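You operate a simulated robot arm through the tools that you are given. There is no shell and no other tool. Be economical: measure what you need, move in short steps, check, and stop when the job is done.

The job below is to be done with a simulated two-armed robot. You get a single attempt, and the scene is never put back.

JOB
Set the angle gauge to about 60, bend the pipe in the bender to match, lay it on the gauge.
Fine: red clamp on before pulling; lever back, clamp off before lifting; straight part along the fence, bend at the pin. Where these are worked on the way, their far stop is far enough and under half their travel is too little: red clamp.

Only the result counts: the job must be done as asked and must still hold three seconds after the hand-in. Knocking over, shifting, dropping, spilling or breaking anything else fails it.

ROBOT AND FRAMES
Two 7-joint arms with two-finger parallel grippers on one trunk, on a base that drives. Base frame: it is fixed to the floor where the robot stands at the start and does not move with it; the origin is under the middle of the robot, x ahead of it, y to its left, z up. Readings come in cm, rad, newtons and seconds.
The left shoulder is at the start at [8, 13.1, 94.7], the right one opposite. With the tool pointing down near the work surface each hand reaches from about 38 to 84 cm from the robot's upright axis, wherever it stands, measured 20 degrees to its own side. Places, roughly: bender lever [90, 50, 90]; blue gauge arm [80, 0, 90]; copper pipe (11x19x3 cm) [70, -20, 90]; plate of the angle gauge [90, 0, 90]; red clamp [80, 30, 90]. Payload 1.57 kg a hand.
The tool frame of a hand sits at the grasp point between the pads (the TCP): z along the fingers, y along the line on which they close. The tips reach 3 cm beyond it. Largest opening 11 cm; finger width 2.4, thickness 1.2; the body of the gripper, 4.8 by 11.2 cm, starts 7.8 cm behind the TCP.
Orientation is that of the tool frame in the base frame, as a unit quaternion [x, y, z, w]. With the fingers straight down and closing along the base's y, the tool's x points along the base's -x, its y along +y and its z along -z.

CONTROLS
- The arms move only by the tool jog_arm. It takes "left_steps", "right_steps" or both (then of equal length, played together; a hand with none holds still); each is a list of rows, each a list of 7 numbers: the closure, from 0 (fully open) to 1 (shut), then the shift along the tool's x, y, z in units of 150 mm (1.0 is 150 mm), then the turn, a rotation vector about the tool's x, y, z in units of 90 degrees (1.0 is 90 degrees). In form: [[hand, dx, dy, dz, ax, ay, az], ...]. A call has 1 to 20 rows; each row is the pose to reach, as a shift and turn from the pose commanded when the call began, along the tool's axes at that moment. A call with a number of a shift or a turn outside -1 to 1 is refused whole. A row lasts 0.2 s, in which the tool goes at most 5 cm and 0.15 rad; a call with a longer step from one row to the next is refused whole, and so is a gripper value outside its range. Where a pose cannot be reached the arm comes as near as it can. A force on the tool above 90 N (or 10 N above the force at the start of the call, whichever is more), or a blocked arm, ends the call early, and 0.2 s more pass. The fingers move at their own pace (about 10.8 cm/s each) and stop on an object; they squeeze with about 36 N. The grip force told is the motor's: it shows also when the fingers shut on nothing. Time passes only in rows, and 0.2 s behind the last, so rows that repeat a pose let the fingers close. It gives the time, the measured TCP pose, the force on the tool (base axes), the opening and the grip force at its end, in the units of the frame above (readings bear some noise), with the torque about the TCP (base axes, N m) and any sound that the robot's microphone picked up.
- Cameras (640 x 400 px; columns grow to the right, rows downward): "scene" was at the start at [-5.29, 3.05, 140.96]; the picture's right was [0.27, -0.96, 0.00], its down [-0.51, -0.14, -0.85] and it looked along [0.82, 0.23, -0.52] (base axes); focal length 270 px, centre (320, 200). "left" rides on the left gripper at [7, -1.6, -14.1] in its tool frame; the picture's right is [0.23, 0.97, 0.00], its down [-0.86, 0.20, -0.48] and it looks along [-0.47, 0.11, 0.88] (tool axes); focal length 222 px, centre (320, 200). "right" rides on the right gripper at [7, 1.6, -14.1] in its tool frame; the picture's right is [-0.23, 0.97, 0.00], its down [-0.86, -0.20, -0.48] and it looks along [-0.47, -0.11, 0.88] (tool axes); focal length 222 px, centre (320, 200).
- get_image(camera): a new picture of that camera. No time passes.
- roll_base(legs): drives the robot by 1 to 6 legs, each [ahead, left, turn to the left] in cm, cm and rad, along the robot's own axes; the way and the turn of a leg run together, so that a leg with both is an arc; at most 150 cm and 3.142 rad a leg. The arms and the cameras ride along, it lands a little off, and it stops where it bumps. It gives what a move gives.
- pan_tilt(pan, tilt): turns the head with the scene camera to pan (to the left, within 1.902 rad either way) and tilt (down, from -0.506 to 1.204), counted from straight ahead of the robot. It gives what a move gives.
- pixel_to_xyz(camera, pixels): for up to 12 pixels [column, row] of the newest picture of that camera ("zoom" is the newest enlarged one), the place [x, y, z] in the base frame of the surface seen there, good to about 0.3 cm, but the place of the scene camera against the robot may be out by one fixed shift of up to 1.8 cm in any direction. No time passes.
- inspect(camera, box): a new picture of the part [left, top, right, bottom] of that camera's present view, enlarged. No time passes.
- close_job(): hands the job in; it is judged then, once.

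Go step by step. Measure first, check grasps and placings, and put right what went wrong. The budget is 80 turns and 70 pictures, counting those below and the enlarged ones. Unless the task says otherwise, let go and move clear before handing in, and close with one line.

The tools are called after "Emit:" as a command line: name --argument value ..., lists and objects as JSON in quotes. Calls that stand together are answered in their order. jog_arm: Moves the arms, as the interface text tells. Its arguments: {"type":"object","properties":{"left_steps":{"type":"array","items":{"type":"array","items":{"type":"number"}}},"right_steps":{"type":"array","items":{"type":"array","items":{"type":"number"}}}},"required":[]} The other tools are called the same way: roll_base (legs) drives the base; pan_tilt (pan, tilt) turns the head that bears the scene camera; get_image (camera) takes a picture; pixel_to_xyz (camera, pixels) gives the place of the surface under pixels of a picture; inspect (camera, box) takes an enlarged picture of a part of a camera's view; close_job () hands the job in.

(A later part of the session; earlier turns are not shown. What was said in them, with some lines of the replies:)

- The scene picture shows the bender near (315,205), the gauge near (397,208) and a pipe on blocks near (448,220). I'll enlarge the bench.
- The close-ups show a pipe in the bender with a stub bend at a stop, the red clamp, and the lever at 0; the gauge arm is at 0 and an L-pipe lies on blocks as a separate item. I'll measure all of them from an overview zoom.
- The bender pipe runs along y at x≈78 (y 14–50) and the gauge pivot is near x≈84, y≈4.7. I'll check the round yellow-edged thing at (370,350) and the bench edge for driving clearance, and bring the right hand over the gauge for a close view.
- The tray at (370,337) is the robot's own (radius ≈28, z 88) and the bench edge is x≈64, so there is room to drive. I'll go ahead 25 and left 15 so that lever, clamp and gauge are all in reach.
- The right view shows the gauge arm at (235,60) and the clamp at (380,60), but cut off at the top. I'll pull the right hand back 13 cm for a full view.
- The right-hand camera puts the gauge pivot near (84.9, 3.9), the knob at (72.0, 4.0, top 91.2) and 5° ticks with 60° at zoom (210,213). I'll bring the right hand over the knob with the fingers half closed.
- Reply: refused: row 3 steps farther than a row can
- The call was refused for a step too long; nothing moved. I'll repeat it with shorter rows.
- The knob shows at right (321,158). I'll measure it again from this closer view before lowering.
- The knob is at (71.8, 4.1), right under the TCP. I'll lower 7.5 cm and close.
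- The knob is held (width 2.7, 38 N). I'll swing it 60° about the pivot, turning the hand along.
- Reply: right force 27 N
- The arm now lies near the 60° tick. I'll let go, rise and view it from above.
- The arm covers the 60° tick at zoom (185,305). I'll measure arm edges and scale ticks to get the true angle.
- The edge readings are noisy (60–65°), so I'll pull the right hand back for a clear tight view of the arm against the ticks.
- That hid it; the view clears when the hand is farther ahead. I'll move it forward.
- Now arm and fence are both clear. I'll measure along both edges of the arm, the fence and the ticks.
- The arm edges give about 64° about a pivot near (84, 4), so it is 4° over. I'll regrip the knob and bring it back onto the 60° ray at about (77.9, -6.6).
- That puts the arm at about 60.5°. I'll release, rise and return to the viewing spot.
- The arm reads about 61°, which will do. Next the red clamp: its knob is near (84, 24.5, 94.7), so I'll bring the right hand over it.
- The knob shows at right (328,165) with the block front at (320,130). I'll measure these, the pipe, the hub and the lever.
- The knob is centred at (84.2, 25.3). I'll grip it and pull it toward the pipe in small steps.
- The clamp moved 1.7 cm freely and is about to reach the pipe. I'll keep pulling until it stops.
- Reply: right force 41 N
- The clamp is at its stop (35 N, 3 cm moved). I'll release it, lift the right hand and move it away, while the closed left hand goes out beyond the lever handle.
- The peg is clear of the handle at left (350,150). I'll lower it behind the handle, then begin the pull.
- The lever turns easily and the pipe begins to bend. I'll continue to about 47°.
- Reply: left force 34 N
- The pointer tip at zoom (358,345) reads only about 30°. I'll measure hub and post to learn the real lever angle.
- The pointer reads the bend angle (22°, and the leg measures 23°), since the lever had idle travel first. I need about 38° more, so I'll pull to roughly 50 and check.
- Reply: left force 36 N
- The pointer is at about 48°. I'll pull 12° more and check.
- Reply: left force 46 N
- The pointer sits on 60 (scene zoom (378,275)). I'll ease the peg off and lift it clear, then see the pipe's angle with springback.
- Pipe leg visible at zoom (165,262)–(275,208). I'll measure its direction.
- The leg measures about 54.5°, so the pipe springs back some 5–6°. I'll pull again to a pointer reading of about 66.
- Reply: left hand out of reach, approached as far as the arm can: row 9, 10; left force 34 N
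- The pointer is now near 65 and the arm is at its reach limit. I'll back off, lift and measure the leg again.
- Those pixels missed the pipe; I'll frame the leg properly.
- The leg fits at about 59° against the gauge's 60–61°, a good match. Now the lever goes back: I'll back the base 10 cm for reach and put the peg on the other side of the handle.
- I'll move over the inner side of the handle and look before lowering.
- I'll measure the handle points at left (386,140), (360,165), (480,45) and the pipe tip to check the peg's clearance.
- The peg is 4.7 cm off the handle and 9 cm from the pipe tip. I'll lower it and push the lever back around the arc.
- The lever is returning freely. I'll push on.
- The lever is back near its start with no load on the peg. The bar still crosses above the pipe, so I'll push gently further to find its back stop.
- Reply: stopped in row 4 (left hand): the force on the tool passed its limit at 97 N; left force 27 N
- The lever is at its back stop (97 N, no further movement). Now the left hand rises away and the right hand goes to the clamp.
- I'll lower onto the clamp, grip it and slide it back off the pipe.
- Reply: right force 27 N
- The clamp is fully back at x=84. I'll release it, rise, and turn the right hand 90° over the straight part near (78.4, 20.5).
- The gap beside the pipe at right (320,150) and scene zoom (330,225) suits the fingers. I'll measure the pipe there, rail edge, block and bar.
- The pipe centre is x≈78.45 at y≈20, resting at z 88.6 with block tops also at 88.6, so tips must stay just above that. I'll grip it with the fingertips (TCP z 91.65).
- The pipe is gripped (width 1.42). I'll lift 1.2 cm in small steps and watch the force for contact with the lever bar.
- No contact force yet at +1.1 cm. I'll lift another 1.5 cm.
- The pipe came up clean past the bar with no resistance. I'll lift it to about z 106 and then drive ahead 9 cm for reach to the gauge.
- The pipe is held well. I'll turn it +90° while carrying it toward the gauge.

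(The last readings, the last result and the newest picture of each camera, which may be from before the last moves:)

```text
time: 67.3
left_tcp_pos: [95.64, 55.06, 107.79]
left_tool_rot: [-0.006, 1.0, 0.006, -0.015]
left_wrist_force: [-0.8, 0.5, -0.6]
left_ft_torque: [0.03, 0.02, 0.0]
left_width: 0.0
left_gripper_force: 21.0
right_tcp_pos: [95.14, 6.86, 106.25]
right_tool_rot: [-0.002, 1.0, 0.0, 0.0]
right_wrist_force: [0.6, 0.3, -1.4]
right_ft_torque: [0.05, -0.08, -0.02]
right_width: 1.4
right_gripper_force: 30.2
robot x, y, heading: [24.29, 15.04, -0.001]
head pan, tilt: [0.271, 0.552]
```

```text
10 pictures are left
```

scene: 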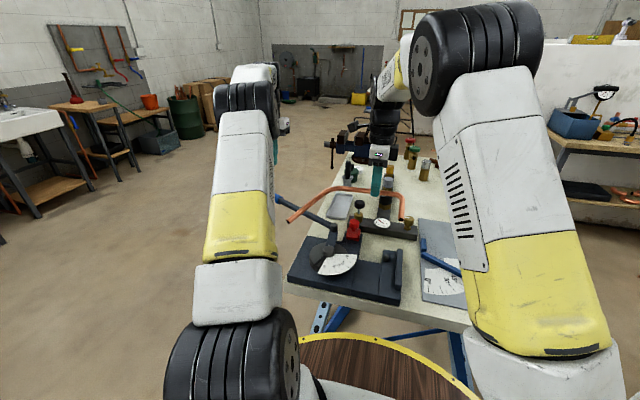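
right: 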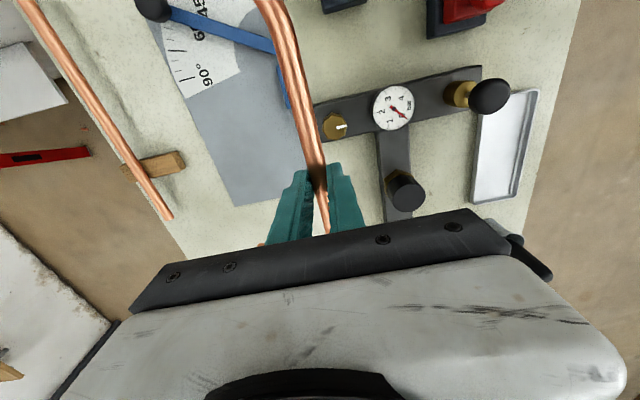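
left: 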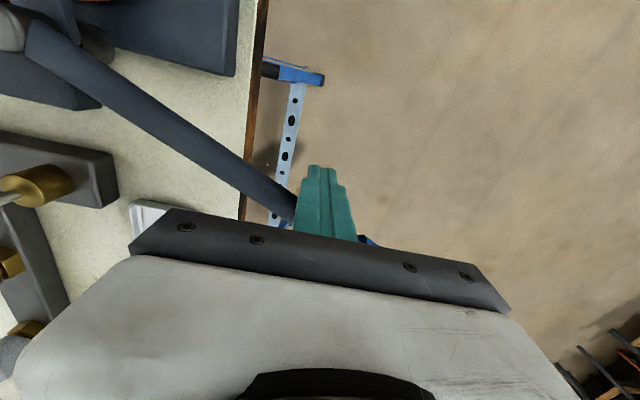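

I'll measure the held pipe along right (318,160)–(270,10) for direction and tilt.

Emit:
pixel_to_xyz --camera "right" --pixels '[[318, 165], [311, 135], [303, 105], [295, 75], [286, 45], [276, 20], [268, 5]]'

Emit:
get_image --camera "scene"

```text
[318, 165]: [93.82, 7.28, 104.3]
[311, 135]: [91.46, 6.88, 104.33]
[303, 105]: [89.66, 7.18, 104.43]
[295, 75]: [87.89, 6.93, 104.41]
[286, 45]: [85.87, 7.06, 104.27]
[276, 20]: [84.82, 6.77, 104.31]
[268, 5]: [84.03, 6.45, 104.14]
```

```text
9 pictures are left
```

scene: 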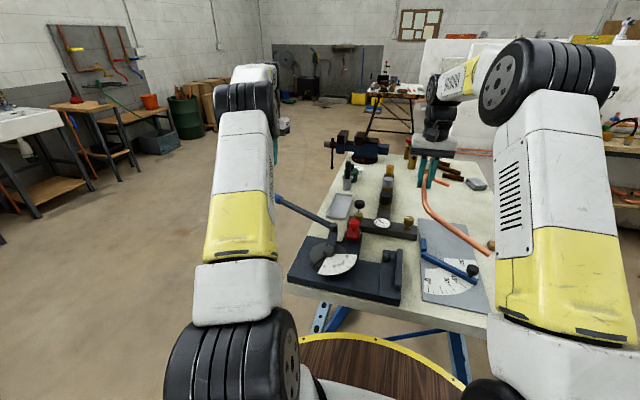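

The straight part is level and along x within ~1°. From the same scene picture I'll measure the leg and the gauge arm to compare directions.

Emit:
pixel_to_xyz --camera "scene" --pixels '[[426, 196], [428, 206], [440, 221], [450, 228], [460, 234], [470, 240], [480, 246], [488, 250], [424, 248], [440, 262], [452, 268], [473, 270]]'

```text
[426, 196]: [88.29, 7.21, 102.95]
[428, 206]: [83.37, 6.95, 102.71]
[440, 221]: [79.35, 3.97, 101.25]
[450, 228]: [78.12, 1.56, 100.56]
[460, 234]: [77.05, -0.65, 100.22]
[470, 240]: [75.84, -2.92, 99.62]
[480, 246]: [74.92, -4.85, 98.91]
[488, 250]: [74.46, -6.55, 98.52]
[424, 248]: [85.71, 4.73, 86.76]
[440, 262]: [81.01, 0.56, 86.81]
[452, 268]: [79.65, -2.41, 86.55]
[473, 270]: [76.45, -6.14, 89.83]
```

The leg droops about 17° (z 102.7→98.5), so the pipe rolled in the grip. I'll tilt the hand 17° about the straight part to level it and come down to z≈98, offset from fence and arm.

Emit:
jog_arm --right_steps '[[1, -0.06, -0.08, 0, 0.05, 0, 0], [1, -0.12, -0.16, 0.1, 0.1, 0, 0], [1, -0.18, -0.24, 0.25, 0.15, 0, 0], [1, -0.257, -0.317, 0.4, 0.194, 0, 0], [1, -0.257, -0.317, 0.55, 0.194, 0, 0], [1, -0.257, -0.317, 0.55, 0.194, 0, 0]]'

Emit:
inspect --camera "scene" --box '[390, 180, 518, 300]'

```text
time: 68.7
left_tcp_pos: [95.74, 55.23, 107.76]
left_tool_rot: [-0.005, 1.0, 0.005, -0.015]
left_wrist_force: [-1.1, -0.2, 0.7]
left_ft_torque: [0.03, 0.01, 0.01]
left_width: 0.02
left_gripper_force: 21.1
right_tcp_pos: [98.82, 1.94, 97.83]
right_tool_rot: [0.0, 0.988, -0.153, 0.0]
right_wrist_force: [-0.1, 0.8, -1.3]
right_ft_torque: [0.1, -0.08, 0.0]
right_width: 1.4
right_gripper_force: 30.2
robot x, y, heading: [24.13, 14.77, 0.001]
head pan, tilt: [0.271, 0.552]
```

```text
3.33 times, centred on (454, 240) of scene
```

zoom: 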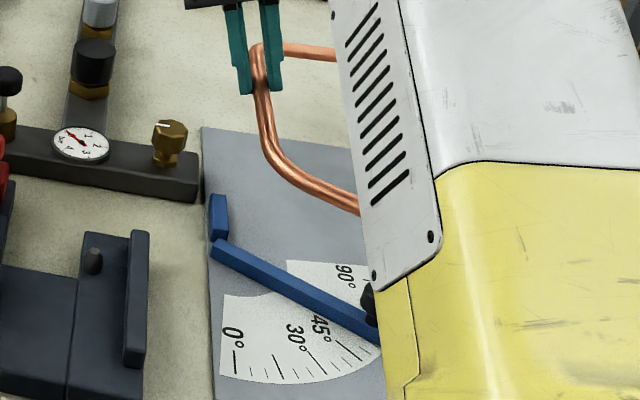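

The forearm hides the leg's end, but part is visible at zoom (290,168)–(352,206). I'll measure it for level and direction.

Emit:
pixel_to_xyz --camera "zoom" --pixels '[[262, 85], [264, 105], [267, 125], [275, 148], [290, 165], [305, 177], [320, 187], [335, 196], [350, 204], [219, 200], [221, 232], [300, 52]]'

Emit:
pixel_to_xyz --camera "zoom" --pixels '[[230, 252], [260, 265], [290, 281], [320, 297], [350, 313], [330, 51], [280, 47], [312, 182], [328, 192], [343, 201], [250, 260], [275, 273]]'

```text
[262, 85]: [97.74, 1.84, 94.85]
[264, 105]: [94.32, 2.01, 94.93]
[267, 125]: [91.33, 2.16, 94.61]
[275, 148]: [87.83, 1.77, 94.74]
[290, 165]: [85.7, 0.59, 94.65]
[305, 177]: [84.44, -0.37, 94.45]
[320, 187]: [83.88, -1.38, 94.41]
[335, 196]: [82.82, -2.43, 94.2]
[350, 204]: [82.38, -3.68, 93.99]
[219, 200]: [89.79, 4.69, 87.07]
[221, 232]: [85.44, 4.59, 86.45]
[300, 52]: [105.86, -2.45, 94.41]
```

```text
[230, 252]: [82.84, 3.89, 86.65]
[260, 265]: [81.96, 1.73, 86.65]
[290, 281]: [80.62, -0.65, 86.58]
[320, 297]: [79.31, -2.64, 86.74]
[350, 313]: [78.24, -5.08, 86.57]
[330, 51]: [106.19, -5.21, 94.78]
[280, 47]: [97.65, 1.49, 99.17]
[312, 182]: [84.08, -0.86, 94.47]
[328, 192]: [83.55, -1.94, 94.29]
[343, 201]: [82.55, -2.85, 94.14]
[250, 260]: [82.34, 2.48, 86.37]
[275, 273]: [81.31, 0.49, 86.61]
```

The pipe is level enough and about 1.4 cm clear of both arm and fence. I'll lower it 8 cm straight down to the plate.

Emit:
jog_arm --right_steps '[[1, 0, 0.04, 0.127, 0, 0, 0], [1, 0, 0.08, 0.254, 0, 0, 0], [1, 0, 0.12, 0.382, 0, 0, 0], [1, 0, 0.148, 0.471, 0, 0, 0], [1, 0, 0.16, 0.509, 0, 0, 0], [1, 0, 0.16, 0.509, 0, 0, 0]]'

Emit:
inspect --camera "scene" --box '[390, 180, 518, 300]'

```text
time: 70.1
left_tcp_pos: [95.73, 55.09, 107.8]
left_tool_rot: [-0.005, 1.0, 0.005, -0.015]
left_wrist_force: [0.0, 0.4, 0.5]
left_ft_torque: [-0.02, 0.03, -0.02]
left_width: 0.03
left_gripper_force: 21.7
right_tcp_pos: [98.99, 2.0, 89.95]
right_tool_rot: [-0.001, 0.988, -0.152, 0.0]
right_wrist_force: [-0.2, -0.1, -1.7]
right_ft_torque: [0.0, 0.02, -0.02]
right_width: 1.41
right_gripper_force: 30.3
robot x, y, heading: [24.47, 15.09, -0.001]
head pan, tilt: [0.271, 0.552]
```

```text
3.33 times, centred on (454, 240) of scene
```

zoom: 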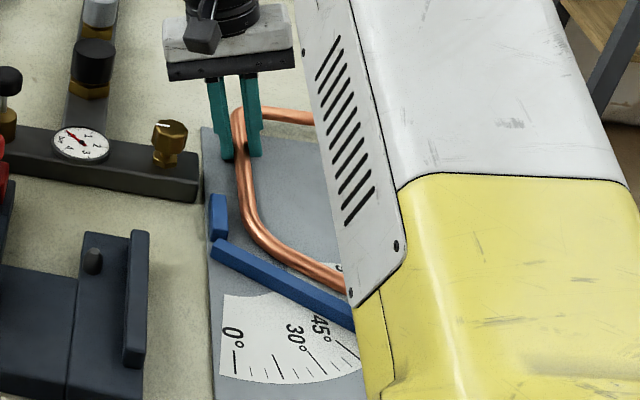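

The pipe is just above the plate with no contact force. I'll measure it against fence and arm before sliding.

Emit:
pixel_to_xyz --camera "zoom" --pixels '[[241, 160], [243, 180], [247, 200], [265, 232], [280, 246], [295, 256], [310, 265], [325, 274], [338, 281], [219, 205], [250, 260], [310, 292]]'

```text
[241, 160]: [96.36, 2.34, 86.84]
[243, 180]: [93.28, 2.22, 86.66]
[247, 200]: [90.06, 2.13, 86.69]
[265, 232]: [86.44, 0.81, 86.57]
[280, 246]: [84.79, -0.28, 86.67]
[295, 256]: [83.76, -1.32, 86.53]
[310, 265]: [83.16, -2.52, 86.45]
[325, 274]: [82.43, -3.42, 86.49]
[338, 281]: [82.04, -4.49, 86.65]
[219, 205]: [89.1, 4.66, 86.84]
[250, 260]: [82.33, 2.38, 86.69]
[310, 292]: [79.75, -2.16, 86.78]
```

Fence side needs +1.0 cm in y and the arm side −1.35 cm in x. I'll slide it in slowly and settle the last 1–2 mm.

Emit:
jog_arm --right_steps '[[1, 0.022, 0.016, -0.005, 0, 0, 0], [1, 0.045, 0.032, -0.01, 0, 0, 0], [1, 0.068, 0.05, -0.012, 0, 0, 0], [1, 0.09, 0.066, -0.0105, 0, 0, 0], [1, 0.09, 0.066, -0.0105, 0, 0, 0]]'

Emit:
inspect --camera "scene" --box '[400, 200, 496, 290]'

```text
time: 71.3
left_tcp_pos: [95.72, 55.04, 107.67]
left_tool_rot: [-0.004, 1.0, 0.006, -0.015]
left_wrist_force: [-0.7, 0.5, 1.1]
left_ft_torque: [0.02, -0.01, 0.01]
left_width: 0.01
left_gripper_force: 21.7
right_tcp_pos: [97.52, 3.04, 90.0]
right_tool_rot: [0.0, 0.988, -0.152, 0.0]
right_wrist_force: [0.2, 0.3, -0.8]
right_ft_torque: [-0.03, 0.06, 0.06]
right_width: 1.36
right_gripper_force: 29.6
robot x, y, heading: [24.64, 15.23, 0.005]
head pan, tilt: [0.271, 0.552]
```

```text
4.44 times, centred on (448, 245) of scene
```

zoom: 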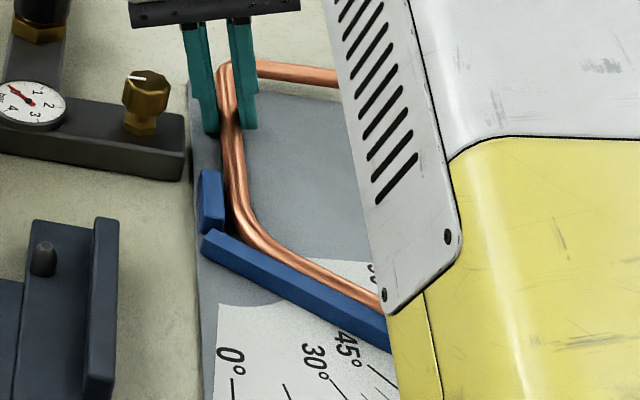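

The pipe lies parallel to both fence and arm with a few millimetres' gap. I'll nudge it in, settle, open slightly and withdraw along the fingers.

Emit:
jog_arm --right_steps '[[1, 0.007, 0.006, 0, 0, 0, 0], [1, 0.013, 0.012, 0.005, 0, 0, 0], [1, 0.013, 0.012, 0.005, 0, 0, 0], [0.82, 0.013, 0.012, 0.003, 0, 0, 0], [0.8, 0.013, 0.012, 0, 0, 0, 0], [0.78, 0.013, 0.01, -0.04, 0, 0, 0], [0.75, 0.013, 0.01, -0.1, 0, 0, 0], [0.7, 0.013, 0.01, -0.25, 0, 0, 0], [0.7, 0.013, 0.01, -0.5, 0, 0, 0], [0.7, 0.013, 0.01, -0.8, 0, 0, 0]]'

Emit:
inspect --camera "scene" --box '[400, 190, 512, 290]'

```text
time: 73.5
left_tcp_pos: [95.74, 55.05, 107.74]
left_tool_rot: [-0.003, 1.0, 0.005, -0.014]
left_wrist_force: [1.2, 0.4, -0.1]
left_ft_torque: [-0.02, 0.0, 0.0]
left_width: 0.01
left_gripper_force: 21.8
right_tcp_pos: [97.51, 6.81, 101.19]
right_tool_rot: [-0.001, 0.989, -0.151, 0.0]
right_wrist_force: [0.3, 0.3, -0.6]
right_ft_torque: [0.0, 0.04, 0.01]
right_width: 3.3
right_gripper_force: 0.2
robot x, y, heading: [24.09, 15.13, 0.006]
head pan, tilt: [0.271, 0.552]
```

```text
4.00 times, centred on (456, 240) of scene
```

zoom: 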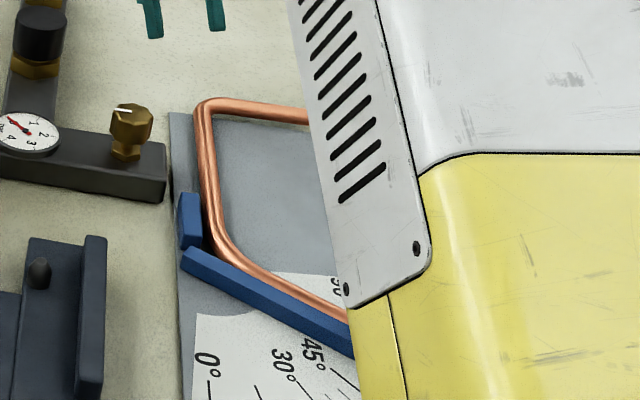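

The pipe rests on the plate along fence and arm. I'll raise and level the right hand and check from above.

Emit:
jog_arm --right_steps '[[0.7, 0, 0, -0.2, -0.05, 0, 0], [0.7, 0, 0, -0.3, -0.1, 0, 0], [0.7, 0.1, -0.05, -0.4, -0.15, 0, 0], [0.7, 0.2, -0.1, -0.5, -0.194, 0, 0], [0.7, 0.2, -0.1, -0.5, -0.194, 0, 0]]'

Emit:
get_image --camera "right"

```text
time: 74.7
left_tcp_pos: [95.72, 55.1, 107.8]
left_tool_rot: [-0.006, 1.0, 0.005, -0.015]
left_wrist_force: [-0.2, 0.5, 0.4]
left_ft_torque: [0.0, 0.0, -0.02]
left_width: 0.0
left_gripper_force: 21.5
right_tcp_pos: [94.45, 7.63, 108.77]
right_tool_rot: [-0.002, 1.0, 0.001, 0.0]
right_wrist_force: [-0.2, 0.8, -0.5]
right_ft_torque: [0.01, -0.01, 0.01]
right_width: 3.31
right_gripper_force: 0.0
robot x, y, heading: [24.54, 15.05, 0.0]
head pan, tilt: [0.271, 0.552]
```

```text
4 pictures are left
```

right: 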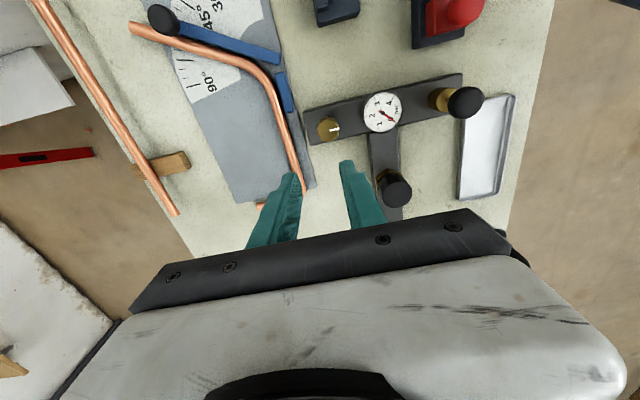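

Emit:
inspect --camera "right" --box '[120, 0, 330, 131]'

```text
3.05 times, centred on (225, 66) of right
```

zoom: 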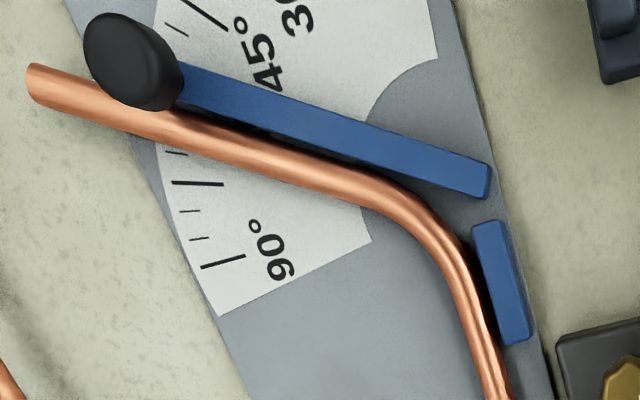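

The pipe follows the arm and the fence. I'll measure both directions to confirm.

Emit:
pixel_to_xyz --camera "zoom" --pixels '[[60, 88], [110, 105], [160, 122], [210, 138], [260, 152], [310, 167], [470, 310], [485, 355], [497, 390], [500, 290], [517, 340], [400, 200]]'

Emit:
pixel_to_xyz --camera "zoom" --pixels '[[200, 84], [260, 107], [320, 128], [380, 149], [440, 170], [475, 180], [483, 235], [505, 340], [462, 285], [478, 335], [330, 173], [350, 180]]'

Emit:
pixel_to_xyz --camera "right" --pixels '[[298, 175], [290, 145], [284, 125], [278, 105], [273, 90]]'

```text
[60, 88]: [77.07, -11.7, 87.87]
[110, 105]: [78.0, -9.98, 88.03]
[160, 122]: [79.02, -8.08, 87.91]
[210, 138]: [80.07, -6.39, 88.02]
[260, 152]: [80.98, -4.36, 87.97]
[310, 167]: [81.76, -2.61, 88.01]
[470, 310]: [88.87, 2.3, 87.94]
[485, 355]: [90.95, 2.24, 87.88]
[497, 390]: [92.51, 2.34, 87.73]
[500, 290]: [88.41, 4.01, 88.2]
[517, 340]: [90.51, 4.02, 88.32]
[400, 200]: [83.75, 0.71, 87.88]
```

```text
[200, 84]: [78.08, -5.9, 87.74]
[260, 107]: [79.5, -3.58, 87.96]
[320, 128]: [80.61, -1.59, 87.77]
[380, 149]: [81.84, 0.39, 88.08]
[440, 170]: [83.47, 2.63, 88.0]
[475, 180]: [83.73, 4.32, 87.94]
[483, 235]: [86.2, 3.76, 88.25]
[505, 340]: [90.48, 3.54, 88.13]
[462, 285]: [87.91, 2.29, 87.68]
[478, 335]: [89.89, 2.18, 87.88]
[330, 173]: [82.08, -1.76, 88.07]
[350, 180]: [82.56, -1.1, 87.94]
```

```text
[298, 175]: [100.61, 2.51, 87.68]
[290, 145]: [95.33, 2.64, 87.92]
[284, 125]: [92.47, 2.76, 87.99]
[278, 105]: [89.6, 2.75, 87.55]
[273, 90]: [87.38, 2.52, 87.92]
```

The straight part runs at y≈2.5 parallel to the fence, and the leg (about 62°) follows the arm (about 60–61°). The bend sits at the pivot, the pipe lies flat at z≈88, both hands are clear, and the lever and clamp are back, so I'm handing in.

Emit:
close_job

```text
The job is handed in.
```

The gauge is set to about 60–61°, and the pipe is bent to match and lying on the gauge. My last measurement put the bend at 62–63°, so it may be 1–2° over. The straight part runs along the fence and the bend sits at the pivot, which I took as the pin. The lever was back and the clamp off before I lifted the pipe.
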